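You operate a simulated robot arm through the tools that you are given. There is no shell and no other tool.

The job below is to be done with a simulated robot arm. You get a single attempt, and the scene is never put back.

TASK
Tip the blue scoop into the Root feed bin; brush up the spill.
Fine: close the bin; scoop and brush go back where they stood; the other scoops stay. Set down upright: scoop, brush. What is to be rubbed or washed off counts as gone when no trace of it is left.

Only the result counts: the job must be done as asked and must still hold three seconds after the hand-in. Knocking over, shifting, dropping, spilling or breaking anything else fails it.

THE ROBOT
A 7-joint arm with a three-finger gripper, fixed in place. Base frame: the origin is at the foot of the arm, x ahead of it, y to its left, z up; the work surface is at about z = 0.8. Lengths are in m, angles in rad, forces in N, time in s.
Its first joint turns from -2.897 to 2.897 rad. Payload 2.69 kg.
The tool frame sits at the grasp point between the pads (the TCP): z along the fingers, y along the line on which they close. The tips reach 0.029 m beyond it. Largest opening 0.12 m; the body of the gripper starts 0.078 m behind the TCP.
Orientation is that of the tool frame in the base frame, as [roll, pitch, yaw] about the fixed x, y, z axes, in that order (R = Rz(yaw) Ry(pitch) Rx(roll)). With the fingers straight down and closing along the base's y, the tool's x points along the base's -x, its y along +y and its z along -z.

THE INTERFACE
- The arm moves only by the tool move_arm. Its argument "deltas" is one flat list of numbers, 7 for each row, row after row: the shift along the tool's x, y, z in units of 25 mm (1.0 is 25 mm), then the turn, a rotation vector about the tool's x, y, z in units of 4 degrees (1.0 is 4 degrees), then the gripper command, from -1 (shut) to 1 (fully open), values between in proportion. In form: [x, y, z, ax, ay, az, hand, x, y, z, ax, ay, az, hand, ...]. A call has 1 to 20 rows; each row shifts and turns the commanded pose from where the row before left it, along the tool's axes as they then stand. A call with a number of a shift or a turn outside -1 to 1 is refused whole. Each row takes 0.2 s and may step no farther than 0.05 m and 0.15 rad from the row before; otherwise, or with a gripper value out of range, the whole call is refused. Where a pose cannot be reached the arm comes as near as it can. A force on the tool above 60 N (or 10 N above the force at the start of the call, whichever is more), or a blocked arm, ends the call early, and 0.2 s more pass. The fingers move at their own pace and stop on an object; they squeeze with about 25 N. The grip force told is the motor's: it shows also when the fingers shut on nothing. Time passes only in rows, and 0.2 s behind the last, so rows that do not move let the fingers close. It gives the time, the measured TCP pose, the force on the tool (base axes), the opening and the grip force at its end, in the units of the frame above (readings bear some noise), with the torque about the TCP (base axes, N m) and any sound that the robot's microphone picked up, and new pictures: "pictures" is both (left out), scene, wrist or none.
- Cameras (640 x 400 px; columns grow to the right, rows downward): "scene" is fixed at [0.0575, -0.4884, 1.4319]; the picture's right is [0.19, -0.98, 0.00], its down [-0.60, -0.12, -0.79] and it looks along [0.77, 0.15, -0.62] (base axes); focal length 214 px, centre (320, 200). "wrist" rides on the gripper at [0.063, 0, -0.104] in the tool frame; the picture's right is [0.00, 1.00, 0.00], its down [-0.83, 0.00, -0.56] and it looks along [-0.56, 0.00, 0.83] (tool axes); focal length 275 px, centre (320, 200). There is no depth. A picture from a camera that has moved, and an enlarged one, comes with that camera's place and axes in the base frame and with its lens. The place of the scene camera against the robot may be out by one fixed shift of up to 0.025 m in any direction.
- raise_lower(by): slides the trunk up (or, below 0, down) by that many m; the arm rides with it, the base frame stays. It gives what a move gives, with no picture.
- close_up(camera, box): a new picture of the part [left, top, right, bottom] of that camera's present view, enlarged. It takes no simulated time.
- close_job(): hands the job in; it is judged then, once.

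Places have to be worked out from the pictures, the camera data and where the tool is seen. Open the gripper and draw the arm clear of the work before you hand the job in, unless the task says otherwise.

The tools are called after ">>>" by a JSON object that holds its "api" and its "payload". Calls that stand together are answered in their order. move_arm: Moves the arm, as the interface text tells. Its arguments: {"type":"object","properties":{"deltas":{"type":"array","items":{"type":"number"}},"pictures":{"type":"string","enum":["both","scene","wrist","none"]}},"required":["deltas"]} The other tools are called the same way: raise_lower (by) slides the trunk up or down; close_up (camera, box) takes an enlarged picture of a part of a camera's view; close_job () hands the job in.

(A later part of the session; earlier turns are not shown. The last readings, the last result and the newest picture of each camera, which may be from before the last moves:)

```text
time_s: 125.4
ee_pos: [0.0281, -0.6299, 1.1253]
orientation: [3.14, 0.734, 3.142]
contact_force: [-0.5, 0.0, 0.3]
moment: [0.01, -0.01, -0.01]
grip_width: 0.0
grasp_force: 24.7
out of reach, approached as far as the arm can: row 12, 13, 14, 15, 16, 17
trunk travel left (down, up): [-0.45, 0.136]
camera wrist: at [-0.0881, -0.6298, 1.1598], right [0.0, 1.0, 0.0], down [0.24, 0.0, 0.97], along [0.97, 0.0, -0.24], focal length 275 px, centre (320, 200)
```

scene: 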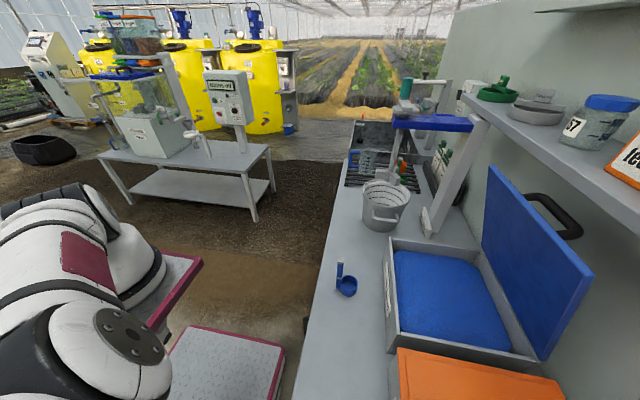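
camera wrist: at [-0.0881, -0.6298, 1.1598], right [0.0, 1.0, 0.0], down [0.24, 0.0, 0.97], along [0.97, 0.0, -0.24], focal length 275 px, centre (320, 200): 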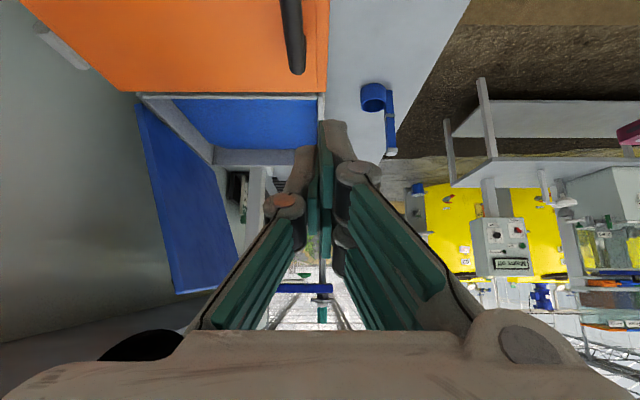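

The view shows the lid's near edge in profile. I zoom in on it and on the shelf underside.

>>> {"api": "close_up", "payload": {"camera": "wrist", "box": [90, 70, 250, 170]}}

>>> {"api": "close_up", "payload": {"camera": "wrist", "box": [100, 230, 260, 330]}}

>>> {"api": "close_up", "payload": {"camera": "scene", "box": [460, 150, 620, 370]}}

```text
4.00 times, centred on (170, 120) of wrist
camera zoom: at [-0.0881, -0.6298, 1.1598], right [0.0, 1.0, 0.0], down [0.24, 0.0, 0.97], along [0.97, 0.0, -0.24], focal length 1101 px, centre (920, 520)
```

zoom: 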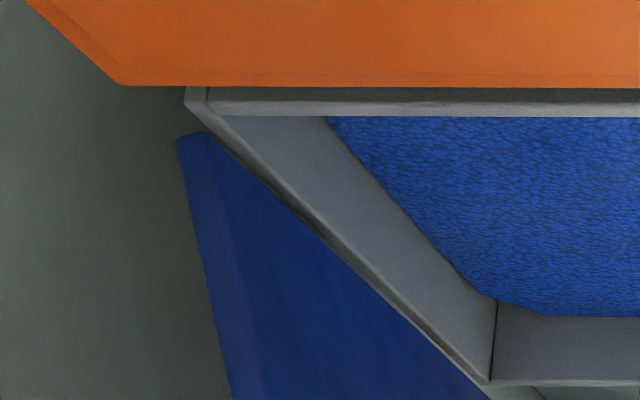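

```text
4.00 times, centred on (180, 280) of wrist
camera zoom: at [-0.0881, -0.6298, 1.1598], right [0.0, 1.0, 0.0], down [0.24, 0.0, 0.97], along [0.97, 0.0, -0.24], focal length 1101 px, centre (880, -120)
```

zoom: 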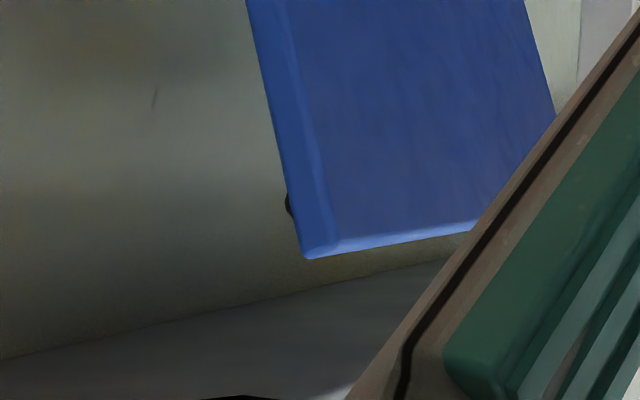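

```text
1.82 times, centred on (540, 260) of scene
camera zoom: at [0.0575, -0.4884, 1.4319], right [0.19, -0.98, 0.0], down [-0.6, -0.12, -0.79], along [0.77, 0.15, -0.62], focal length 390 px, centre (-80, 91)
```

zoom: 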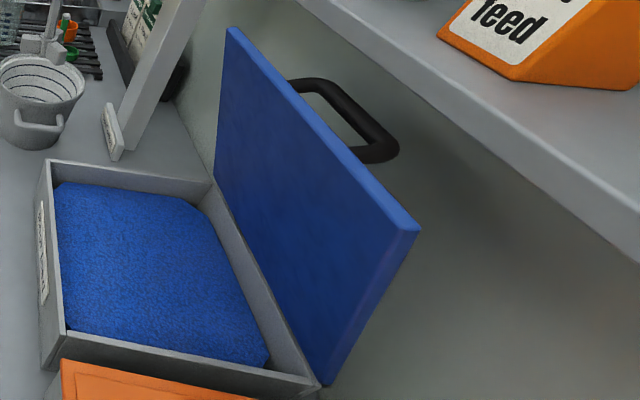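

Now the lid is pinned down: hinge near (y −0.889, z 0.934), top edge near (y −0.80, z 1.19), ~70° open, ~1.3 cm thick; shelf underside z ≈ 1.235, front y ≈ −0.845. I'll hook the closed fingertips behind the top edge from above-front at x ≈ 0.295; first I level the tool and go to a safe point in front.

>>> {"api": "move_arm", "payload": {"deltas": [0, 0, 0, 0, 1, 0, -1, 0, 0, 0, 0, 1, 0, -1, 0, 0, 0, 0, 1, 0, -1, 0, 0, 0, 0, 1, 0, -1, 0, 0, 0, 0, 1, 0, -1, 0, 0, 0, 0, 1, 0, -1, 0, 0, 0, 0, 1, 0, -1, 0, 0, 0, 0, 1, 0, -1, 0, 0, 0, 0, 1, 0, -1, 0, 0, 0, 0, 1, 0, -1, 0, 0, 0, 0, 0.51, 0, -1], "pictures": "none"}}

>>> {"api": "move_arm", "payload": {"deltas": [-0.97, 0, -0.64, 0, 0, 0, -1, -0.97, 0, -0.64, 0, 0, 0, -1, -0.97, 0, -0.64, 0, 0, 0, -1, -0.97, 0, -0.64, 0, 0, 0, -1, -0.97, 0, -0.64, 0, 0, 0, -1, -0.97, 0, -0.64, 0, 0, 0, -1, -0.97, 0, -0.64, 0, 0, 0, -1, -0.97, 0, -0.64, 0, 0, 0, -1, -0.97, 0, -0.64, 0, 0, 0, -1, -0.97, 0, -0.64, 0, 0, 0, -1, -0.97, 0, -0.64, 0, 0, 0, -1], "pictures": "both"}}

```text
time_s: 127.8
ee_pos: [0.0278, -0.6313, 1.123]
orientation: [-3.14, 0.035, 3.141]
contact_force: [-0.4, 0.1, -0.1]
moment: [0.01, -0.03, -0.02]
grip_width: 0.0
grasp_force: 24.8
trunk travel left (down, up): [-0.45, 0.136]
```

```text
time_s: 130.2
ee_pos: [0.287, -0.6311, 1.3088]
orientation: [-3.14, 0.034, 3.141]
contact_force: [0.0, 0.6, 0.9]
moment: [-0.04, -0.03, -0.03]
grip_width: 0.0
grasp_force: 25.1
trunk travel left (down, up): [-0.45, 0.136]
camera wrist: at [0.2204, -0.6308, 1.4106], right [0.0, 1.0, 0.0], down [0.81, 0.0, 0.58], along [0.58, 0.0, -0.81], focal length 275 px, centre (320, 200)
```

scene: 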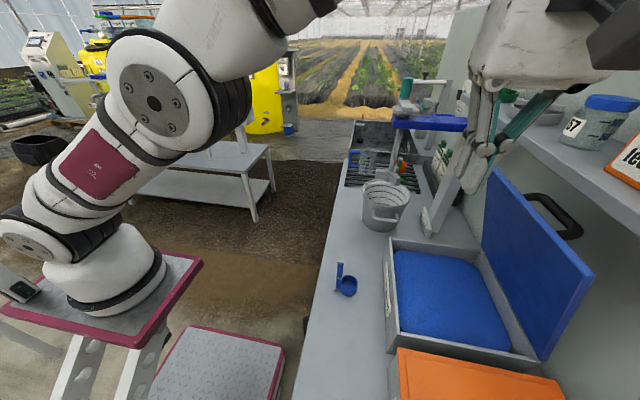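
wrist: 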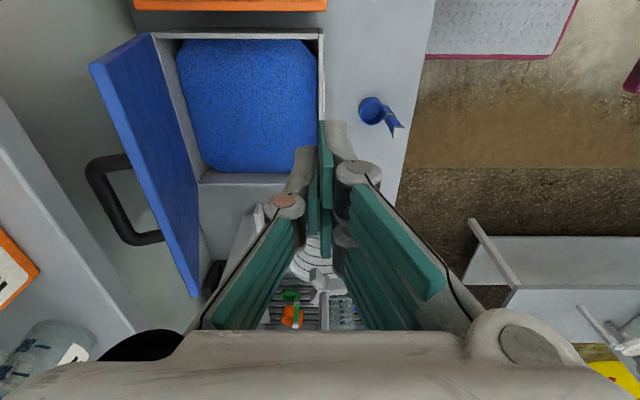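

From above I see lid, its black handle (x 0.345–0.475) and the shelf front. I zoom in to measure the gap between lid top and shelf.

>>> {"api": "close_up", "payload": {"camera": "wrist", "box": [0, 50, 240, 200]}}

>>> {"api": "close_up", "payload": {"camera": "wrist", "box": [0, 190, 240, 340]}}

```text
2.67 times, centred on (120, 125) of wrist
camera zoom: at [0.2204, -0.6308, 1.4106], right [0.0, 1.0, 0.0], down [0.81, 0.0, 0.58], along [0.58, 0.0, -0.81], focal length 734 px, centre (853, 400)
```

zoom: 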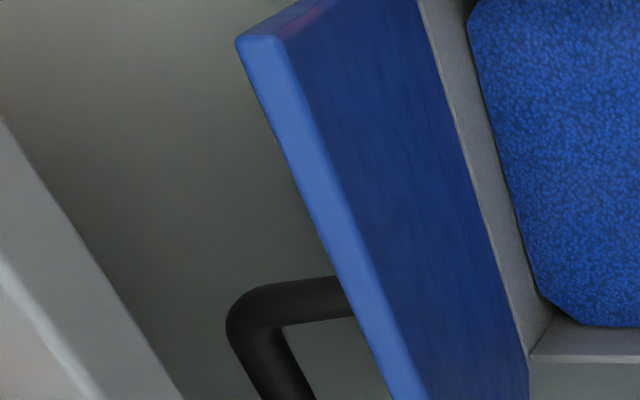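

```text
2.67 times, centred on (120, 265) of wrist
camera zoom: at [0.2204, -0.6308, 1.4106], right [0.0, 1.0, 0.0], down [0.81, 0.0, 0.58], along [0.58, 0.0, -0.81], focal length 734 px, centre (853, 27)
```

zoom: 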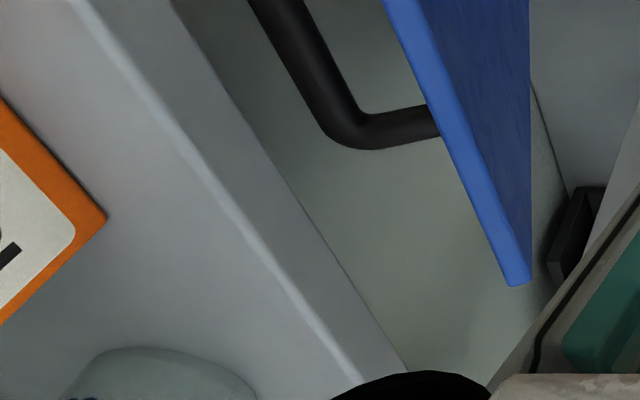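

Refined: lid's outer top corner (y −0.800, z 1.189), shelf's lower front corner about (y −0.827, z 1.238) – a gap of ~5 cm for fingertips 2–2.5 cm thick, best entered at 45°. I lean the tool 45° (top toward the robot) here in free space first.

>>> {"api": "move_arm", "payload": {"deltas": [0, 0, 0, 0, 0.49, 0, -1, 0, 0, 0, 1, 0, 0, -1, 0, 0, 0, 1, 0, 0, -1, 0, 0, 0, 1, 0, 0, -1, 0, 0, 0, 1, 0, 0, -1, 0, 0, 0, 1, 0, 0, -1, 0, 0, 0, 1, 0, 0, -1, 0, 0, 0, 1, 0, 0, -1, 0, 0, 0, 1, 0, 0, -1, 0, 0, 0, 1, 0, 0, -1, 0, 0, 0, 1, 0, 0, -1, 0, 0, 0, 1, 0, 0, -1, 0, 0, 0, 0.25, 0, 0, -1], "pictures": "both"}}

```text
time_s: 133.0
ee_pos: [0.2877, -0.6313, 1.3103]
orientation: [-2.354, 0.001, -3.141]
contact_force: [0.1, 0.4, 0.8]
moment: [0.01, -0.04, 0.0]
grip_width: 0.0
grasp_force: 25.6
trunk travel left (down, up): [-0.45, 0.136]
camera wrist: at [0.2238, -0.557, 1.3819], right [0.0, 0.71, -0.71], down [0.83, 0.4, 0.39], along [0.56, -0.59, -0.59], focal length 275 px, centre (320, 200)
```

scene: 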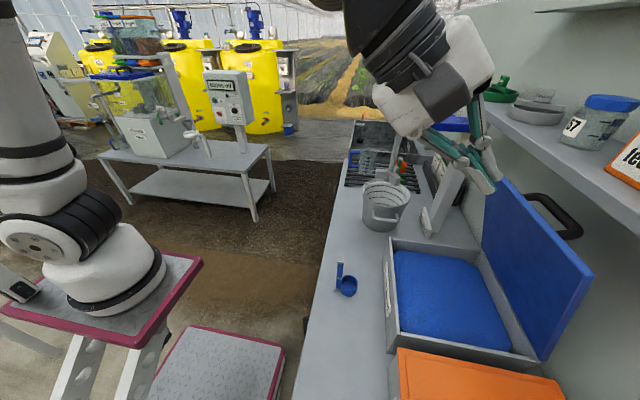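
wrist: 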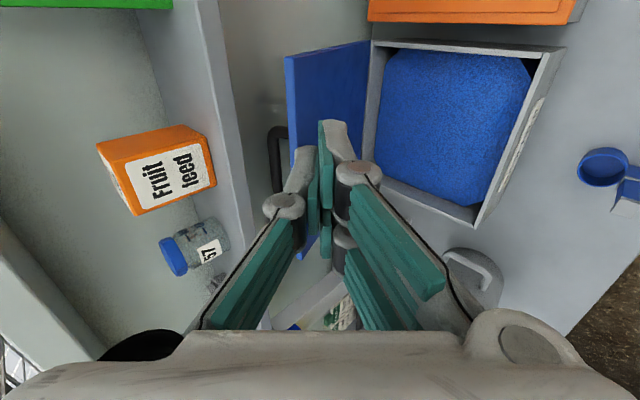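

The view now looks right down the insertion direction. I zoom on the gap between the lid's top edge and the shelf's lower front edge.

>>> {"api": "close_up", "payload": {"camera": "wrist", "box": [190, 0, 430, 150]}}

>>> {"api": "close_up", "payload": {"camera": "wrist", "box": [190, 100, 350, 280]}}

```text
2.67 times, centred on (310, 75) of wrist
camera zoom: at [0.2238, -0.557, 1.3819], right [0.0, 0.71, -0.71], down [0.83, 0.4, 0.39], along [0.56, -0.59, -0.59], focal length 734 px, centre (347, 533)
```

zoom: 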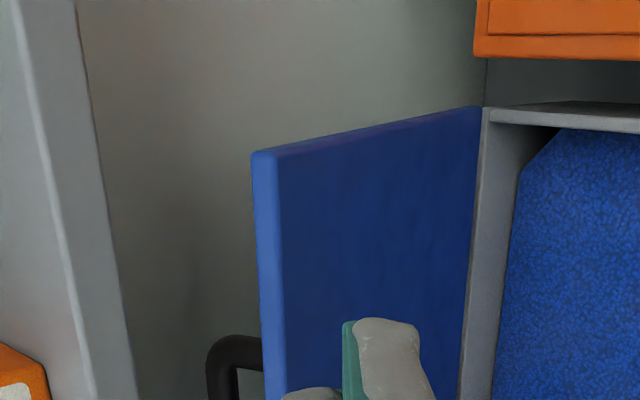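

```text
2.22 times, centred on (270, 190) of wrist
camera zoom: at [0.2238, -0.557, 1.3819], right [0.0, 0.71, -0.71], down [0.83, 0.4, 0.39], along [0.56, -0.59, -0.59], focal length 612 px, centre (431, 222)
```

zoom: 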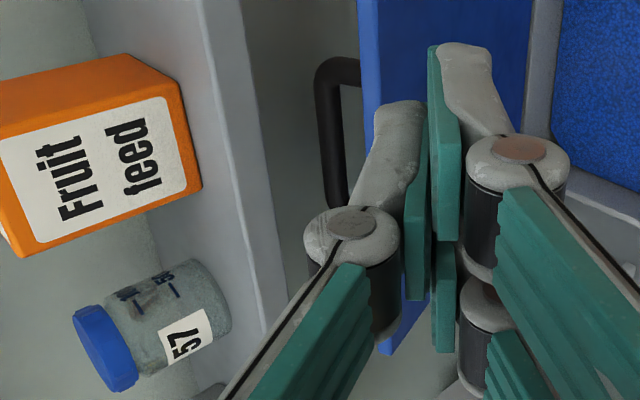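

Gap confirmed: along the closing axis the lid's outer edge is 3.3 cm and the shelf corner ~8.7 cm to the left of the finger line. I shift 6 cm that way (mid-gap) and advance 10 cm along the fingers, then check.

>>> {"api": "move_arm", "payload": {"deltas": [0, -0.8, 0, 0, 0, 0, -1, 0, -0.8, 0, 0, 0, 0, -1, 0, -0.8, 0, 0, 0, 0, -1, 0, 0, 0.8, 0, 0, 0, -1, 0, 0, 0.8, 0, 0, 0, -1, 0, 0, 0.8, 0, 0, 0, -1, 0, 0, 0.8, 0, 0, 0, -1, 0, 0, 0.8, 0, 0, 0, -1, 0, 0, 0, 0, 0, 0, -1], "pictures": "both"}}

>>> {"api": "close_up", "payload": {"camera": "wrist", "box": [190, 40, 450, 240]}}

>>> {"api": "close_up", "payload": {"camera": "scene", "box": [440, 100, 620, 260]}}

```text
time_s: 135.0
ee_pos: [0.2876, -0.7435, 1.2813]
orientation: [-2.356, 0.0, -3.141]
contact_force: [-0.2, -0.7, 0.5]
moment: [0.03, -0.02, 0.01]
grip_width: 0.0001
grasp_force: 25.5
trunk travel left (down, up): [-0.45, 0.136]
camera wrist: at [0.2236, -0.6704, 1.3541], right [0.0, 0.71, -0.71], down [0.83, 0.4, 0.39], along [0.56, -0.59, -0.59], focal length 275 px, centre (320, 200)
```

scene: 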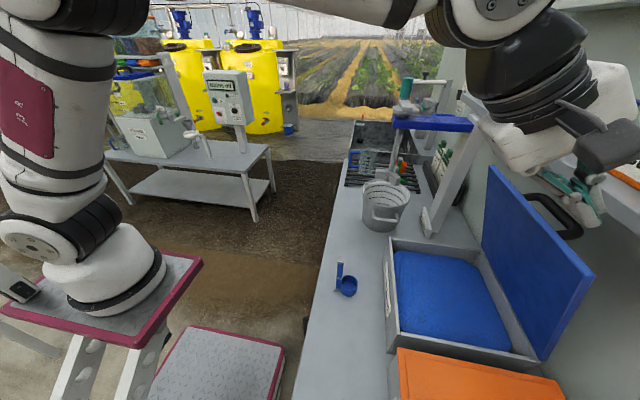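
wrist: 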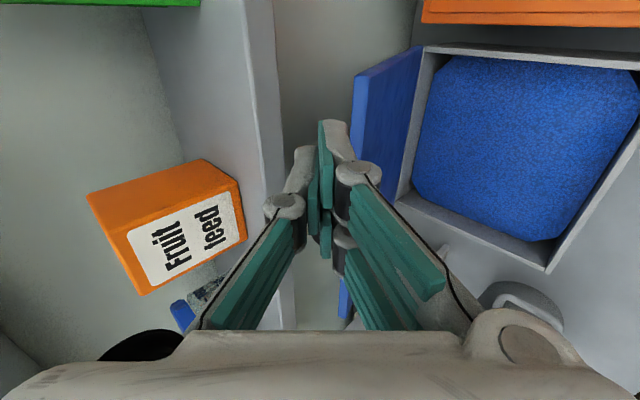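

```text
2.00 times, centred on (320, 140) of wrist
camera zoom: at [0.2236, -0.6704, 1.3541], right [0.0, 0.71, -0.71], down [0.83, 0.4, 0.39], along [0.56, -0.59, -0.59], focal length 551 px, centre (320, 320)
```

zoom: 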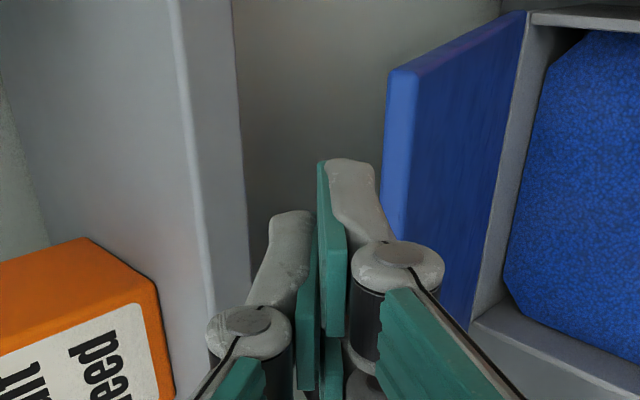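

```text
2.50 times, centred on (530, 180) of scene
camera zoom: at [0.0575, -0.4884, 1.4319], right [0.19, -0.98, 0.0], down [-0.6, -0.12, -0.79], along [0.77, 0.15, -0.62], focal length 536 px, centre (-205, 250)
```

zoom: 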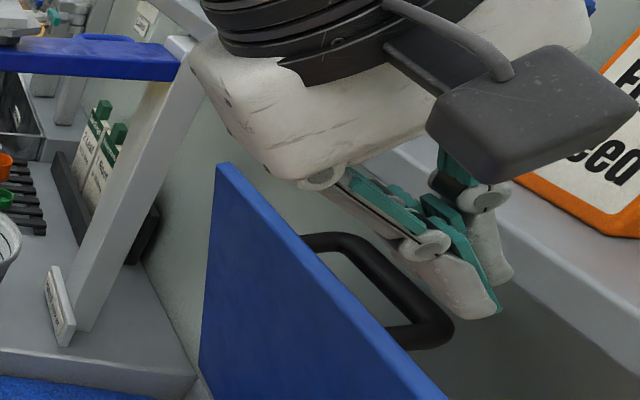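

The fingertips point straight into the middle of the gap. I advance another 9 cm slowly; the tips should end ~1.5–3 cm behind the lid's top edge.

>>> {"api": "move_arm", "payload": {"deltas": [0, 0, 0.5, 0, 0, 0, -1, 0, 0, 0.6, 0, 0, 0, -1, 0, 0, 0.6, 0, 0, 0, -1, 0, 0, 0.6, 0, 0, 0, -1, 0, 0, 0.6, 0, 0, 0, -1, 0, 0, 0.5, 0, 0, 0, -1, 0, 0, 0.2, 0, 0, 0, -1, 0, 0, 0, 0, 0, 0, -1], "pictures": "both"}}

>>> {"api": "close_up", "payload": {"camera": "wrist", "box": [190, 40, 450, 240]}}

>>> {"api": "close_up", "payload": {"camera": "scene", "box": [440, 120, 640, 280]}}

```text
time_s: 136.8
ee_pos: [0.2871, -0.808, 1.2168]
orientation: [-2.357, -0.001, -3.139]
contact_force: [-0.3, 1.2, 0.5]
moment: [0.01, -0.02, 0.01]
grip_width: 0.0
grasp_force: 24.8
trunk travel left (down, up): [-0.45, 0.136]
camera wrist: at [0.2247, -0.7342, 1.2902], right [0.0, 0.71, -0.71], down [0.83, 0.4, 0.39], along [0.56, -0.59, -0.59], focal length 275 px, centre (320, 200)
```

scene: 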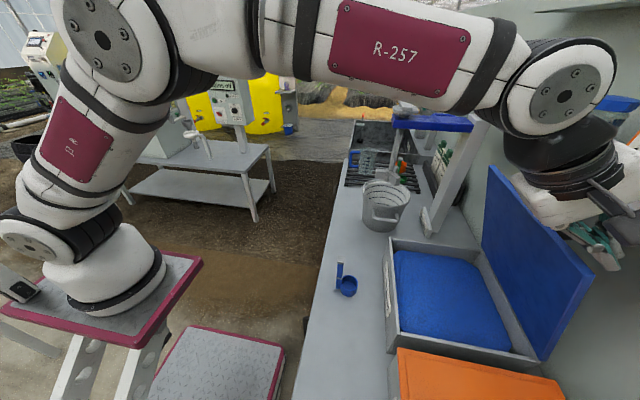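
wrist: 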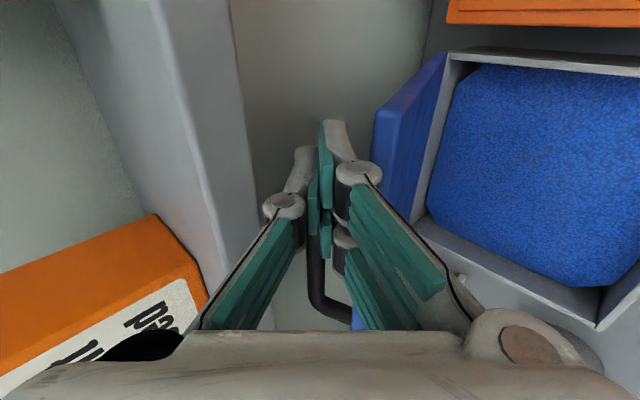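

```text
2.00 times, centred on (320, 140) of wrist
camera zoom: at [0.2247, -0.7342, 1.2902], right [0.0, 0.71, -0.71], down [0.83, 0.4, 0.39], along [0.56, -0.59, -0.59], focal length 551 px, centre (320, 320)
```

zoom: 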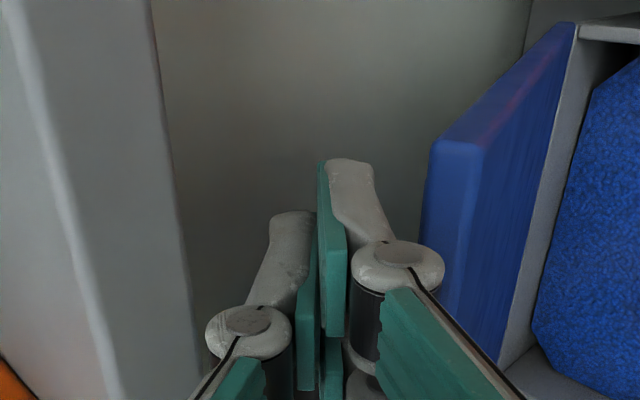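

```text
2.50 times, centred on (540, 200) of scene
camera zoom: at [0.0575, -0.4884, 1.4319], right [0.19, -0.98, 0.0], down [-0.6, -0.12, -0.79], along [0.77, 0.15, -0.62], focal length 536 px, centre (-230, 200)
```

zoom: 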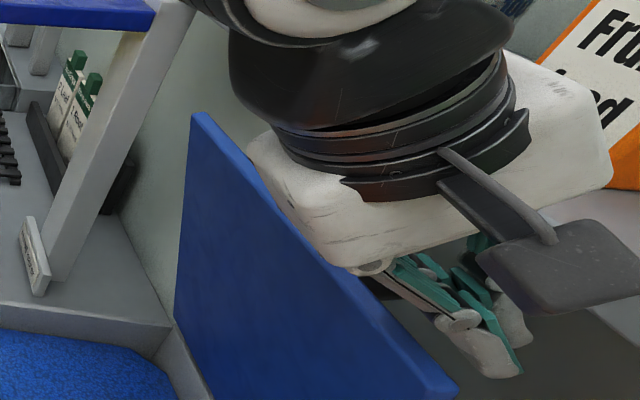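

The tips sit ~2 cm behind the lid's top edge with ~1 cm side clearance. I now draw the lid gently forward: 1 cm to contact, then ~8° along its arc, and check how it behaves.

>>> {"api": "move_arm", "payload": {"deltas": [0, 0.2, 0, 0, 0, 0, -1, 0, 0.2, 0, 0, 0, 0, -1, 0, 0.37, -0.16, 0, 0, 0, -1, 0, 0.37, -0.16, 0, 0, 0, -1, 0, 0.38, -0.135, 0, 0, 0, -1, 0, 0.38, -0.135, 0, 0, 0, -1, 0, 0, 0, 0, 0, 0, -1], "pictures": "both"}}

>>> {"api": "close_up", "payload": {"camera": "wrist", "box": [190, 40, 450, 240]}}

```text
time_s: 138.4
ee_pos: [0.2872, -0.7631, 1.1935]
orientation: [-2.359, 0.0, -3.141]
contact_force: [-0.9, 0.2, 0.7]
moment: [0.0, -0.02, 0.01]
grip_width: 0.0001
grasp_force: 25.0
trunk travel left (down, up): [-0.45, 0.136]
camera wrist: at [0.2238, -0.6898, 1.2668], right [0.0, 0.71, -0.71], down [0.83, 0.39, 0.39], along [0.56, -0.59, -0.59], focal length 275 px, centre (320, 200)
```

scene: 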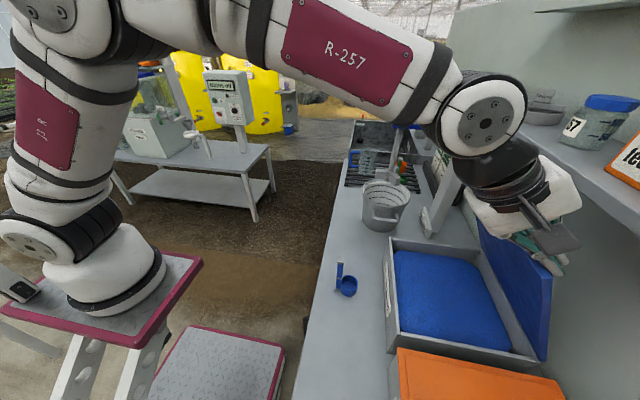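
wrist: 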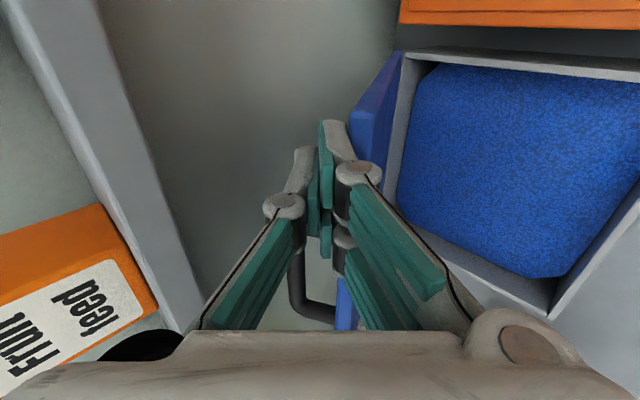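

```text
2.00 times, centred on (320, 140) of wrist
camera zoom: at [0.2238, -0.6898, 1.2668], right [0.0, 0.71, -0.71], down [0.83, 0.39, 0.39], along [0.56, -0.59, -0.59], focal length 551 px, centre (320, 320)
```

zoom: 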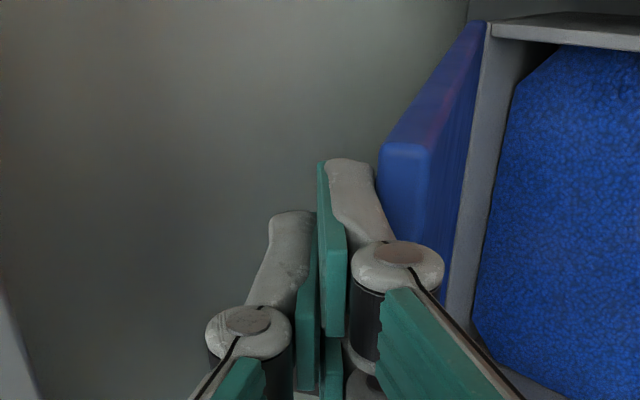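

The lid follows and holds where it is put. I continue along the arc to about 45°.

>>> {"api": "move_arm", "payload": {"deltas": [0, 0.39, -0.105, 0, 0, 0, -1, 0, 0.39, -0.105, 0, 0, 0, -1, 0, 0.398, -0.076, 0, 0, 0, -1, 0, 0.398, -0.076, 0, 0, 0, -1, 0, 0.4025, -0.046, 0, 0, 0, -1, 0, 0.4025, -0.046, 0, 0, 0, -1, 0, 0.4045, -0.016, 0, 0, 0, -1, 0, 0.4045, -0.016, 0, 0, 0, -1, 0, 0, 0, 0, 0, 0, -1], "pictures": "both"}}

>>> {"api": "close_up", "payload": {"camera": "wrist", "box": [190, 40, 450, 240]}}

```text
time_s: 140.4
ee_pos: [0.2866, -0.6981, 1.1456]
orientation: [-2.357, -0.001, -3.141]
contact_force: [-0.7, -0.2, 0.1]
moment: [-0.04, -0.03, -0.01]
grip_width: 0.0003
grasp_force: 24.9
trunk travel left (down, up): [-0.45, 0.136]
camera wrist: at [0.2238, -0.6251, 1.2193], right [0.0, 0.71, -0.71], down [0.83, 0.4, 0.39], along [0.56, -0.59, -0.59], focal length 275 px, centre (320, 200)
```

scene: 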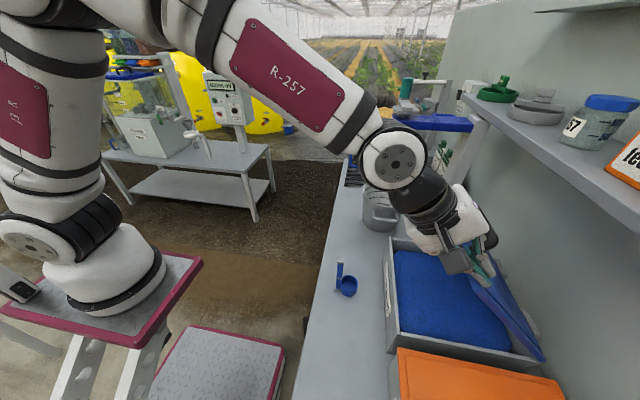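
wrist: 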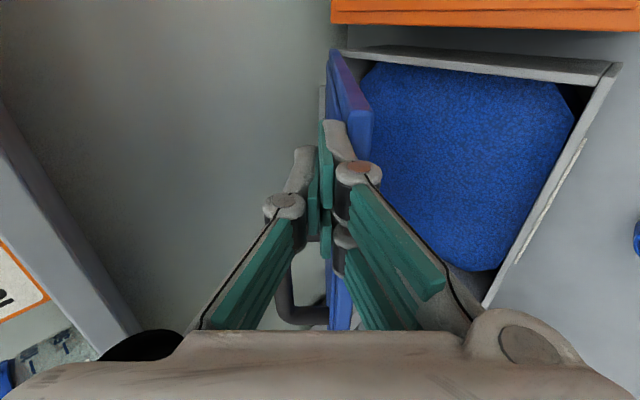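

```text
2.00 times, centred on (320, 140) of wrist
camera zoom: at [0.2238, -0.6251, 1.2193], right [0.0, 0.71, -0.71], down [0.83, 0.4, 0.39], along [0.56, -0.59, -0.59], focal length 551 px, centre (320, 320)
```

zoom: 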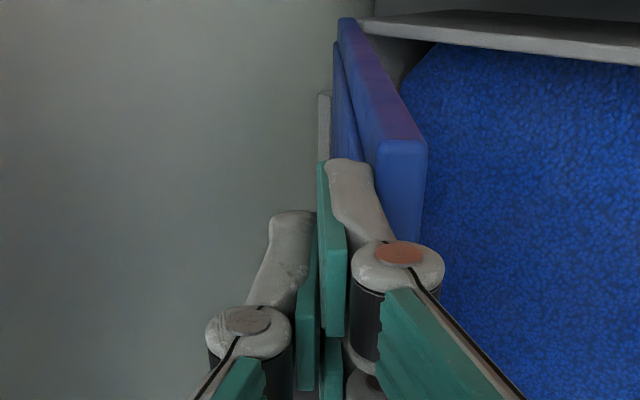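

Smooth: the lid is near 47° and stays with the fingers. I continue pushing it down to about 15°.

>>> {"api": "move_arm", "payload": {"deltas": [0, 0.375, 0.013, 0, 0, 0, -1, 0, 0.375, 0.013, 0, 0, 0, -1, 0, 0.3725, 0.041, 0, 0, 0, -1, 0, 0.3725, 0.041, 0, 0, 0, -1, 0, 0.369, 0.069, 0, 0, 0, -1, 0, 0.369, 0.069, 0, 0, 0, -1, 0, 0.362, 0.096, 0, 0, 0, -1, 0, 0.362, 0.096, 0, 0, 0, -1, 0, 0.354, 0.123, 0, 0, 0, -1, 0, 0.354, 0.123, 0, 0, 0, -1, 0, 0, 0, 0, 0, 0, -1], "pictures": "both"}}

>>> {"api": "close_up", "payload": {"camera": "scene", "box": [370, 200, 590, 390]}}

```text
time_s: 142.8
ee_pos: [0.2877, -0.6457, 1.0689]
orientation: [-2.357, -0.001, 3.14]
contact_force: [-0.1, 0.9, 0.3]
moment: [0.0, 0.0, 0.03]
grip_width: 0.0001
grasp_force: 25.2
trunk travel left (down, up): [-0.45, 0.136]
camera wrist: at [0.2242, -0.5727, 1.1423], right [0.0, 0.71, -0.71], down [0.83, 0.4, 0.39], along [0.56, -0.59, -0.59], focal length 275 px, centre (320, 200)
```

scene: 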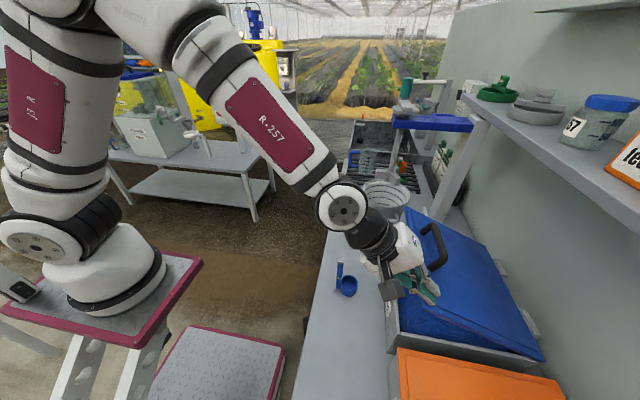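
wrist: 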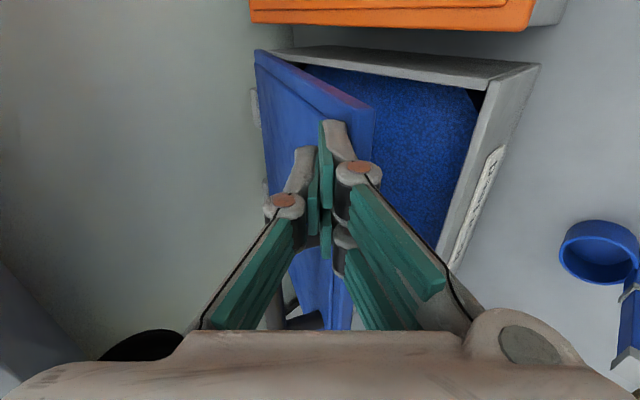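

```text
2.11 times, centred on (480, 295) of scene
camera zoom: at [0.0575, -0.4884, 1.4319], right [0.19, -0.98, 0.0], down [-0.6, -0.12, -0.79], along [0.77, 0.15, -0.62], focal length 452 px, centre (-17, 0)
```

zoom: 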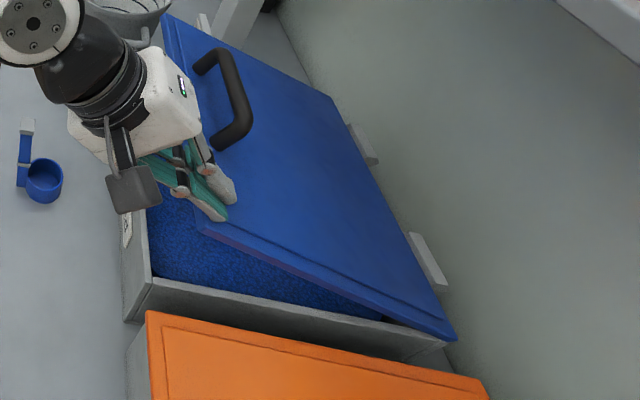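

The lid is at about 25° and following. I push on gently to about 10°.

>>> {"api": "move_arm", "payload": {"deltas": [0, 0.344, 0.149, 0, 0, 0, -1, 0, 0.344, 0.149, 0, 0, 0, -1, 0, 0.3315, 0.175, 0, 0, 0, -1, 0, 0.3315, 0.175, 0, 0, 0, -1, 0, 0.318, 0.2, 0, 0, 0, -1, 0, 0.318, 0.2, 0, 0, 0, -1, 0, 0, 0, 0, 0, 0, -1], "pictures": "both"}}

>>> {"api": "close_up", "payload": {"camera": "scene", "box": [370, 200, 590, 390]}}

```text
time_s: 144.4
ee_pos: [0.2858, -0.6279, 1.0156]
orientation: [-2.356, -0.002, -3.14]
contact_force: [0.3, 0.4, -0.1]
moment: [0.01, 0.02, 0.0]
grip_width: 0.0
grasp_force: 25.3
trunk travel left (down, up): [-0.45, 0.136]
camera wrist: at [0.2238, -0.5548, 1.0885], right [0.0, 0.71, -0.71], down [0.83, 0.4, 0.39], along [0.56, -0.59, -0.59], focal length 275 px, centre (320, 200)
```

scene: 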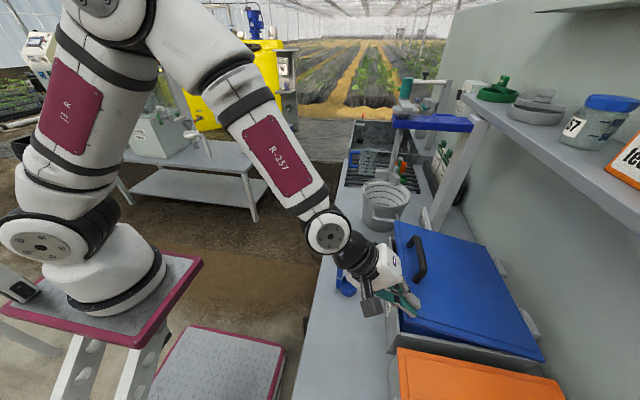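
wrist: 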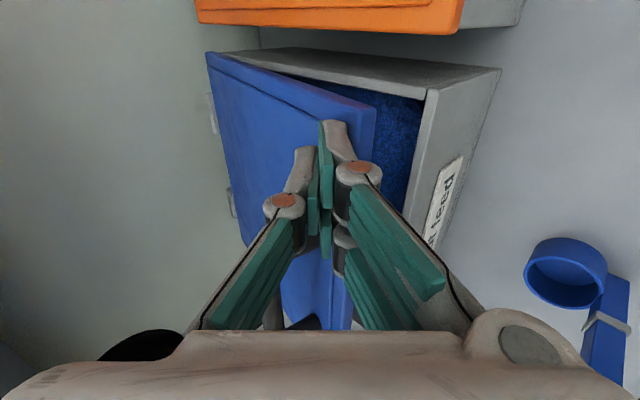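

```text
2.11 times, centred on (480, 295) of scene
camera zoom: at [0.0575, -0.4884, 1.4319], right [0.19, -0.98, 0.0], down [-0.6, -0.12, -0.79], along [0.77, 0.15, -0.62], focal length 452 px, centre (-17, 0)
```

zoom: 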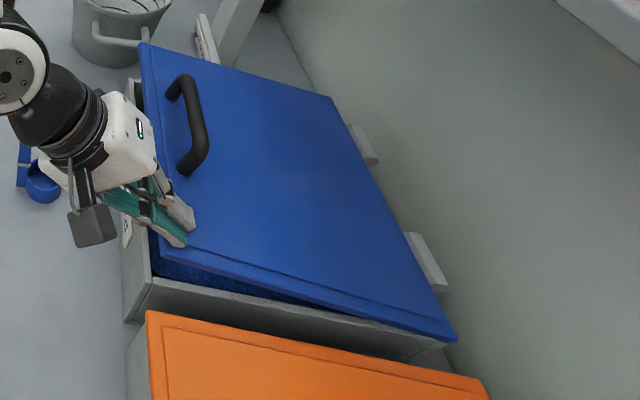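

About 11° left. I press straight down in small steps, watching for the lid seating on the rim.

>>> {"api": "move_arm", "payload": {"deltas": [0, 0.3, 0.28, 0, 0, 0, -1, 0, 0.3, 0.28, 0, 0, 0, -1, 0, 0.3, 0.28, 0, 0, 0, -1, 0, 0.2, 0.2, 0, 0, 0, -1, 0, 0, 0, 0, 0, 0, -1], "pictures": "both"}}

>>> {"api": "close_up", "payload": {"camera": "scene", "box": [370, 200, 590, 390]}}

```text
time_s: 145.6
ee_pos: [0.2875, -0.628, 0.9786]
orientation: [-2.357, -0.001, -3.141]
contact_force: [0.4, 0.2, 0.0]
moment: [0.02, -0.01, 0.01]
grip_width: 0.0001
grasp_force: 24.6
trunk travel left (down, up): [-0.45, 0.136]
camera wrist: at [0.2246, -0.5546, 1.0522], right [0.0, 0.71, -0.71], down [0.83, 0.4, 0.39], along [0.56, -0.59, -0.59], focal length 275 px, centre (320, 200)
```

scene: 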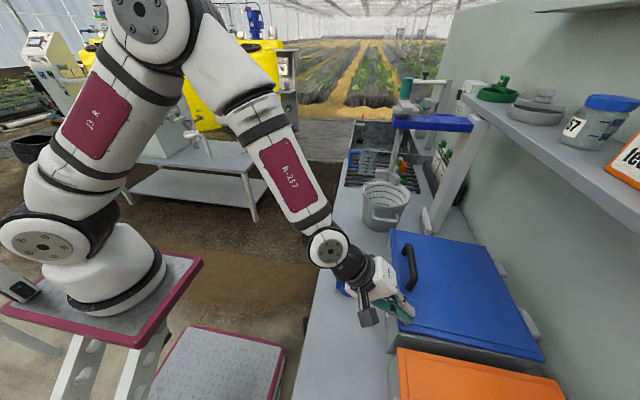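
wrist: 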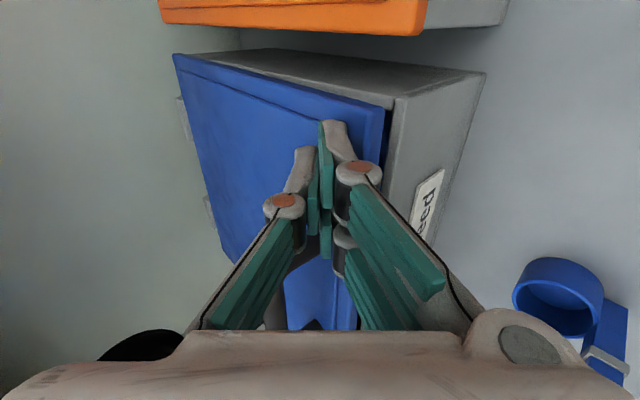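

```text
2.11 times, centred on (480, 295) of scene
camera zoom: at [0.0575, -0.4884, 1.4319], right [0.19, -0.98, 0.0], down [-0.6, -0.12, -0.79], along [0.77, 0.15, -0.62], focal length 452 px, centre (-17, 0)
```

zoom: 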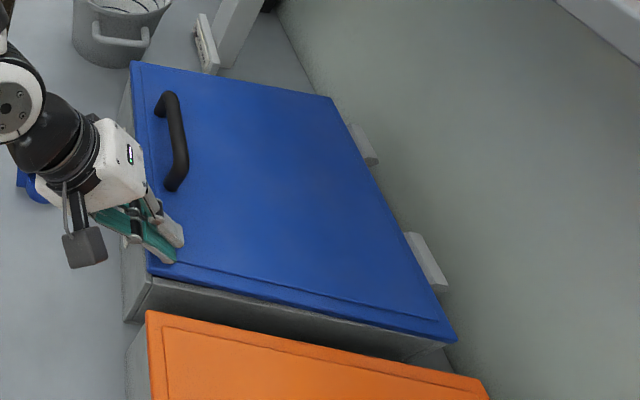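

Nearly closed. I go down a few more millimetres at a time until the lid seats.

>>> {"api": "move_arm", "payload": {"deltas": [0, 0.1, 0.1, 0, 0, 0, -1, 0, 0.1, 0.1, 0, 0, 0, -1, 0, 0.1, 0.1, 0, 0, 0, -1, 0, 0, 0, 0, 0, 0, -1], "pictures": "none"}}

>>> {"api": "move_arm", "payload": {"deltas": [0, 0.06, 0.06, 0, 0, 0, -1, 0, 0, 0, 0, 0, 0, -1], "pictures": "wrist"}}

>>> {"api": "close_up", "payload": {"camera": "wrist", "box": [150, 20, 510, 280]}}

>>> {"api": "close_up", "payload": {"camera": "scene", "box": [370, 200, 590, 390]}}

```text
time_s: 146.6
ee_pos: [0.2885, -0.6278, 0.967]
orientation: [-2.357, 0.001, 3.14]
contact_force: [-0.4, 0.5, -1.0]
moment: [0.02, 0.0, -0.01]
grip_width: 0.0002
grasp_force: 25.0
trunk travel left (down, up): [-0.45, 0.136]
```

```text
time_s: 147.2
ee_pos: [0.2883, -0.6269, 0.9668]
orientation: [-2.356, -0.001, -3.141]
contact_force: [0.6, 0.3, 0.4]
moment: [0.01, 0.0, 0.02]
grip_width: 0.0001
grasp_force: 24.9
trunk travel left (down, up): [-0.45, 0.136]
camera wrist: at [0.2244, -0.554, 1.0388], right [0.0, 0.71, -0.71], down [0.83, 0.4, 0.39], along [0.56, -0.59, -0.59], focal length 275 px, centre (320, 200)
```

wrist: 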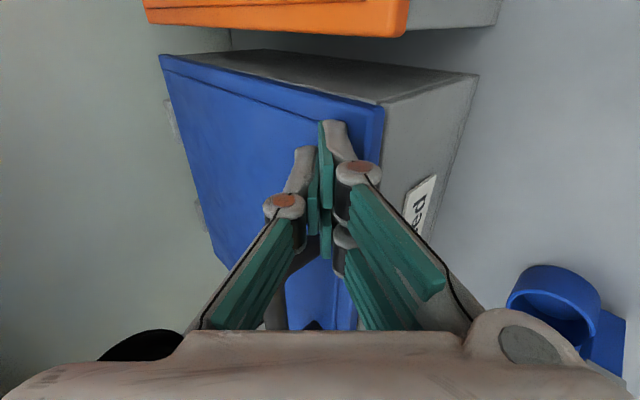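

```text
1.54 times, centred on (330, 150) of wrist
camera zoom: at [0.2244, -0.554, 1.0388], right [0.0, 0.71, -0.71], down [0.83, 0.4, 0.39], along [0.56, -0.59, -0.59], focal length 424 px, centre (305, 277)
```

zoom: 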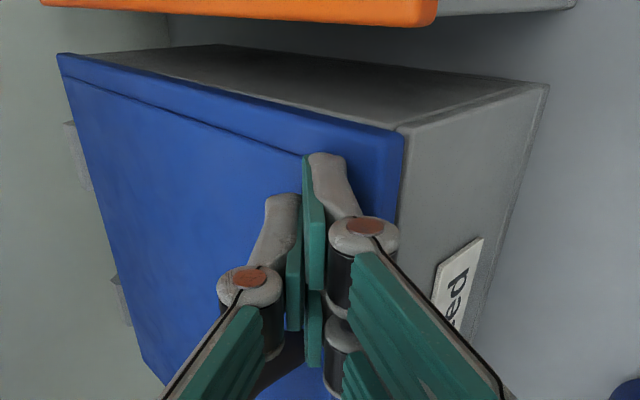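

```text
2.11 times, centred on (480, 295) of scene
camera zoom: at [0.0575, -0.4884, 1.4319], right [0.19, -0.98, 0.0], down [-0.6, -0.12, -0.79], along [0.77, 0.15, -0.62], focal length 452 px, centre (-17, 0)
```

zoom: 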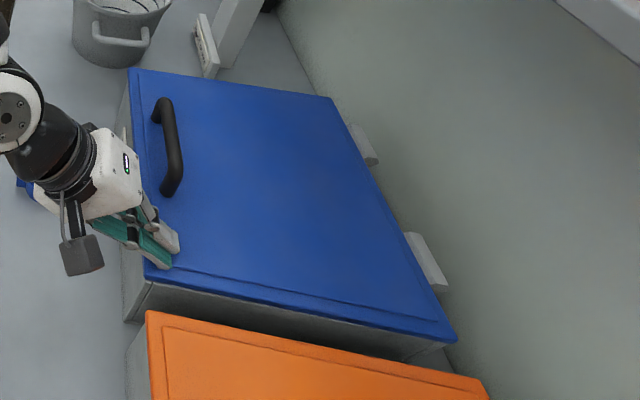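

Looks nearly flush but no seating force yet; I press on in 2 mm steps until resistance shows.

>>> {"api": "move_arm", "payload": {"deltas": [0, 0.06, 0.06, 0, 0, 0, -1, 0, 0, 0, 0, 0, 0, -1], "pictures": "none"}}

>>> {"api": "move_arm", "payload": {"deltas": [0, 0.06, 0.06, 0, 0, 0, -1, 0, 0, 0, 0, 0, 0, -1], "pictures": "none"}}

>>> {"api": "move_arm", "payload": {"deltas": [0, 0.06, 0.06, 0, 0, 0, -1, 0, 0, 0, 0, 0, 0, -1], "pictures": "wrist"}}

```text
time_s: 147.8
ee_pos: [0.2878, -0.6275, 0.9631]
orientation: [-2.356, 0.0, 3.141]
contact_force: [-0.4, -0.7, 0.6]
moment: [-0.01, 0.01, -0.02]
grip_width: 0.0001
grasp_force: 25.2
trunk travel left (down, up): [-0.45, 0.136]
```

```text
time_s: 148.4
ee_pos: [0.2869, -0.6281, 0.9618]
orientation: [-2.357, -0.001, 3.142]
contact_force: [0.2, 0.5, -0.5]
moment: [0.02, -0.01, 0.02]
grip_width: 0.0001
grasp_force: 24.9
trunk travel left (down, up): [-0.45, 0.136]
```

```text
time_s: 149.0
ee_pos: [0.2864, -0.6271, 0.9601]
orientation: [-2.357, 0.001, 3.141]
contact_force: [0.4, 0.6, -0.9]
moment: [0.01, 0.0, -0.03]
grip_width: 0.0
grasp_force: 24.4
trunk travel left (down, up): [-0.45, 0.136]
camera wrist: at [0.2232, -0.5544, 1.0324], right [0.0, 0.71, -0.71], down [0.83, 0.4, 0.39], along [0.56, -0.59, -0.59], focal length 275 px, centre (320, 200)
```

wrist: 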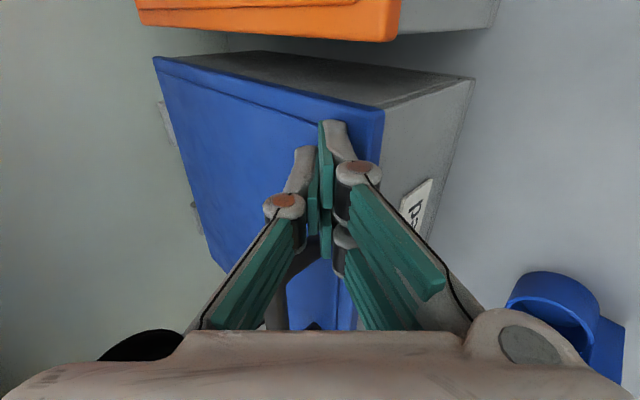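

The lid still moves with the fingers. I continue the 2 mm steps.

>>> {"api": "move_arm", "payload": {"deltas": [0, 0.06, 0.06, 0, 0, 0, -1, 0, 0, 0, 0, 0, 0, -1], "pictures": "none"}}

>>> {"api": "move_arm", "payload": {"deltas": [0, 0.06, 0.06, 0, 0, 0, -1, 0, 0, 0, 0, 0, 0, -1], "pictures": "none"}}

>>> {"api": "move_arm", "payload": {"deltas": [0, 0.06, 0.06, 0, 0, 0, -1, 0, 0, 0, 0, 0, 0, -1], "pictures": "wrist"}}

>>> {"api": "close_up", "payload": {"camera": "wrist", "box": [150, 20, 510, 280]}}

```text
time_s: 149.6
ee_pos: [0.2864, -0.6284, 0.9581]
orientation: [-2.355, 0.0, -3.142]
contact_force: [-0.3, 5.1, 11.2]
moment: [0.05, 0.0, 0.03]
grip_width: 0.0
grasp_force: 24.8
trunk travel left (down, up): [-0.45, 0.136]
```

```text
time_s: 150.2
ee_pos: [0.2855, -0.6276, 0.9579]
orientation: [-2.351, 0.002, 3.138]
contact_force: [-2.6, 10.2, 31.9]
moment: [-0.09, 0.13, -0.05]
grip_width: 0.0002
grasp_force: 25.6
trunk travel left (down, up): [-0.45, 0.136]
```

```text
time_s: 150.8
ee_pos: [0.2864, -0.6281, 0.9577]
orientation: [-2.347, 0.003, 3.14]
contact_force: [-4.0, 13.6, 54.7]
moment: [-0.23, 0.2, -0.05]
grip_width: 0.0
grasp_force: 24.9
trunk travel left (down, up): [-0.45, 0.136]
camera wrist: at [0.2228, -0.5542, 1.0297], right [0.0, 0.7, -0.71], down [0.83, 0.4, 0.39], along [0.56, -0.59, -0.58], focal length 275 px, centre (320, 200)
```

wrist: 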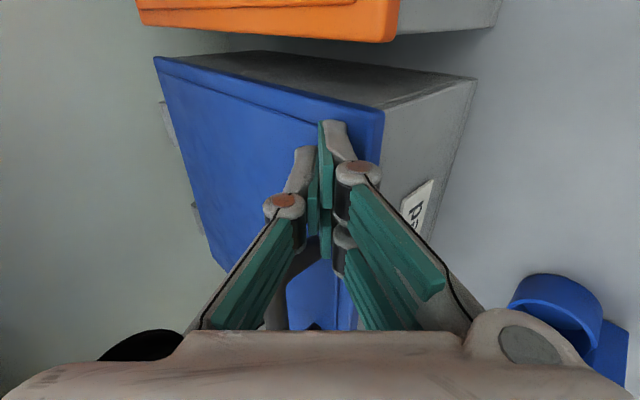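

```text
1.54 times, centred on (330, 150) of wrist
camera zoom: at [0.2228, -0.5542, 1.0297], right [0.0, 0.7, -0.71], down [0.83, 0.4, 0.39], along [0.56, -0.59, -0.58], focal length 424 px, centre (305, 277)
```

zoom: 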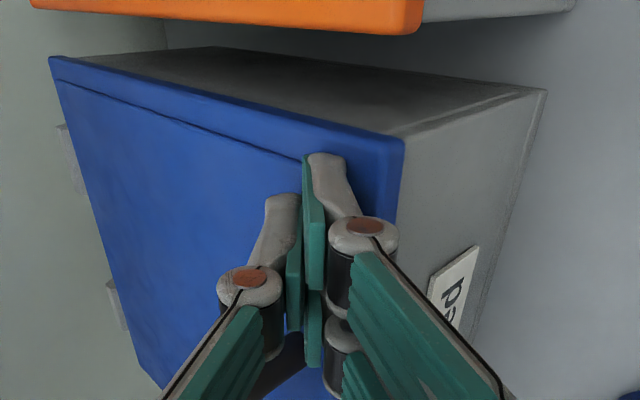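

The lid has seated hard on the rim (55 N). I release the pressure straight upward and open the gripper once clear.

>>> {"api": "move_arm", "payload": {"deltas": [0, -0.15, -0.15, 0, 0, 0, -1, 0, -0.3, -0.3, 0, 0, 0, -1, 0, -0.6, -0.6, 0, 0, 0, -1, 0, -0.7, -0.7, 0, 0, 0, -1, 0, -0.7, -0.7, 0, 0, 0, -1, 0, -0.7, -0.7, 0, 0, 0, -1, 0, -0.7, -0.7, 0, 0, 0, -1, 0, -0.7, -0.7, 0, 0, 0, -1, 0, -0.7, -0.7, 0, 0, 0, -1, 0, -0.7, -0.7, 0, 0, 0, -1], "pictures": "both"}}

>>> {"api": "close_up", "payload": {"camera": "scene", "box": [370, 200, 590, 390]}}

>>> {"api": "close_up", "payload": {"camera": "wrist", "box": [200, 0, 560, 260]}}

```text
time_s: 153.0
ee_pos: [0.2881, -0.6263, 1.1637]
orientation: [-2.355, 0.0, 3.139]
contact_force: [0.5, -0.3, 0.1]
moment: [0.0, 0.02, 0.02]
grip_width: 0.0
grasp_force: 24.6
trunk travel left (down, up): [-0.45, 0.136]
camera wrist: at [0.2248, -0.553, 1.2365], right [0.0, 0.71, -0.71], down [0.83, 0.39, 0.39], along [0.56, -0.59, -0.59], focal length 275 px, centre (320, 200)
```

scene: 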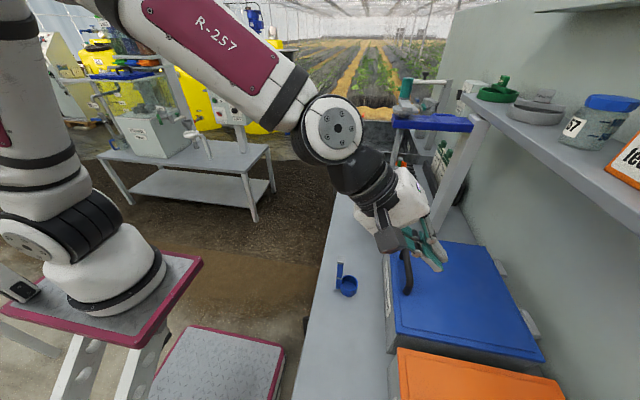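
wrist: 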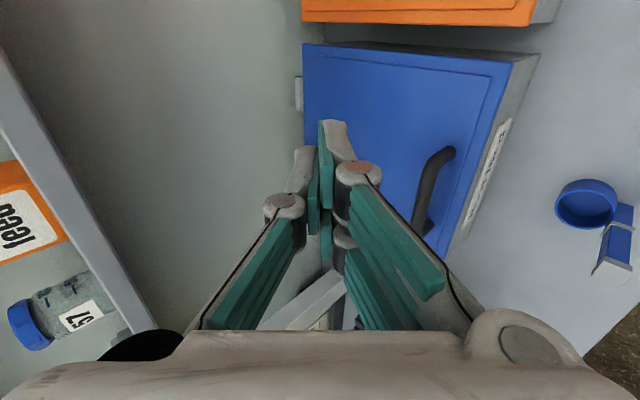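

```text
2.11 times, centred on (480, 295) of scene
camera zoom: at [0.0575, -0.4884, 1.4319], right [0.19, -0.98, 0.0], down [-0.6, -0.12, -0.79], along [0.77, 0.15, -0.62], focal length 452 px, centre (-17, 0)
```

zoom: 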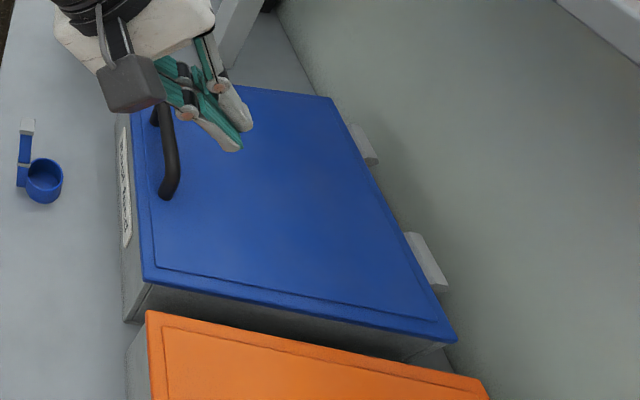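

```text
1.54 times, centred on (380, 130) of wrist
camera zoom: at [0.2248, -0.553, 1.2365], right [0.0, 0.71, -0.71], down [0.83, 0.39, 0.39], along [0.56, -0.59, -0.59], focal length 424 px, centre (228, 308)
```

zoom: 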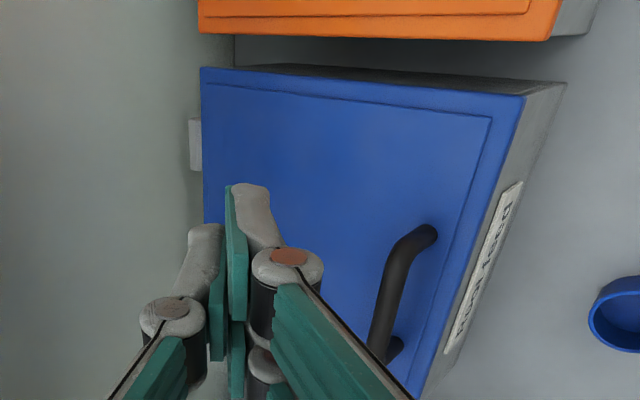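

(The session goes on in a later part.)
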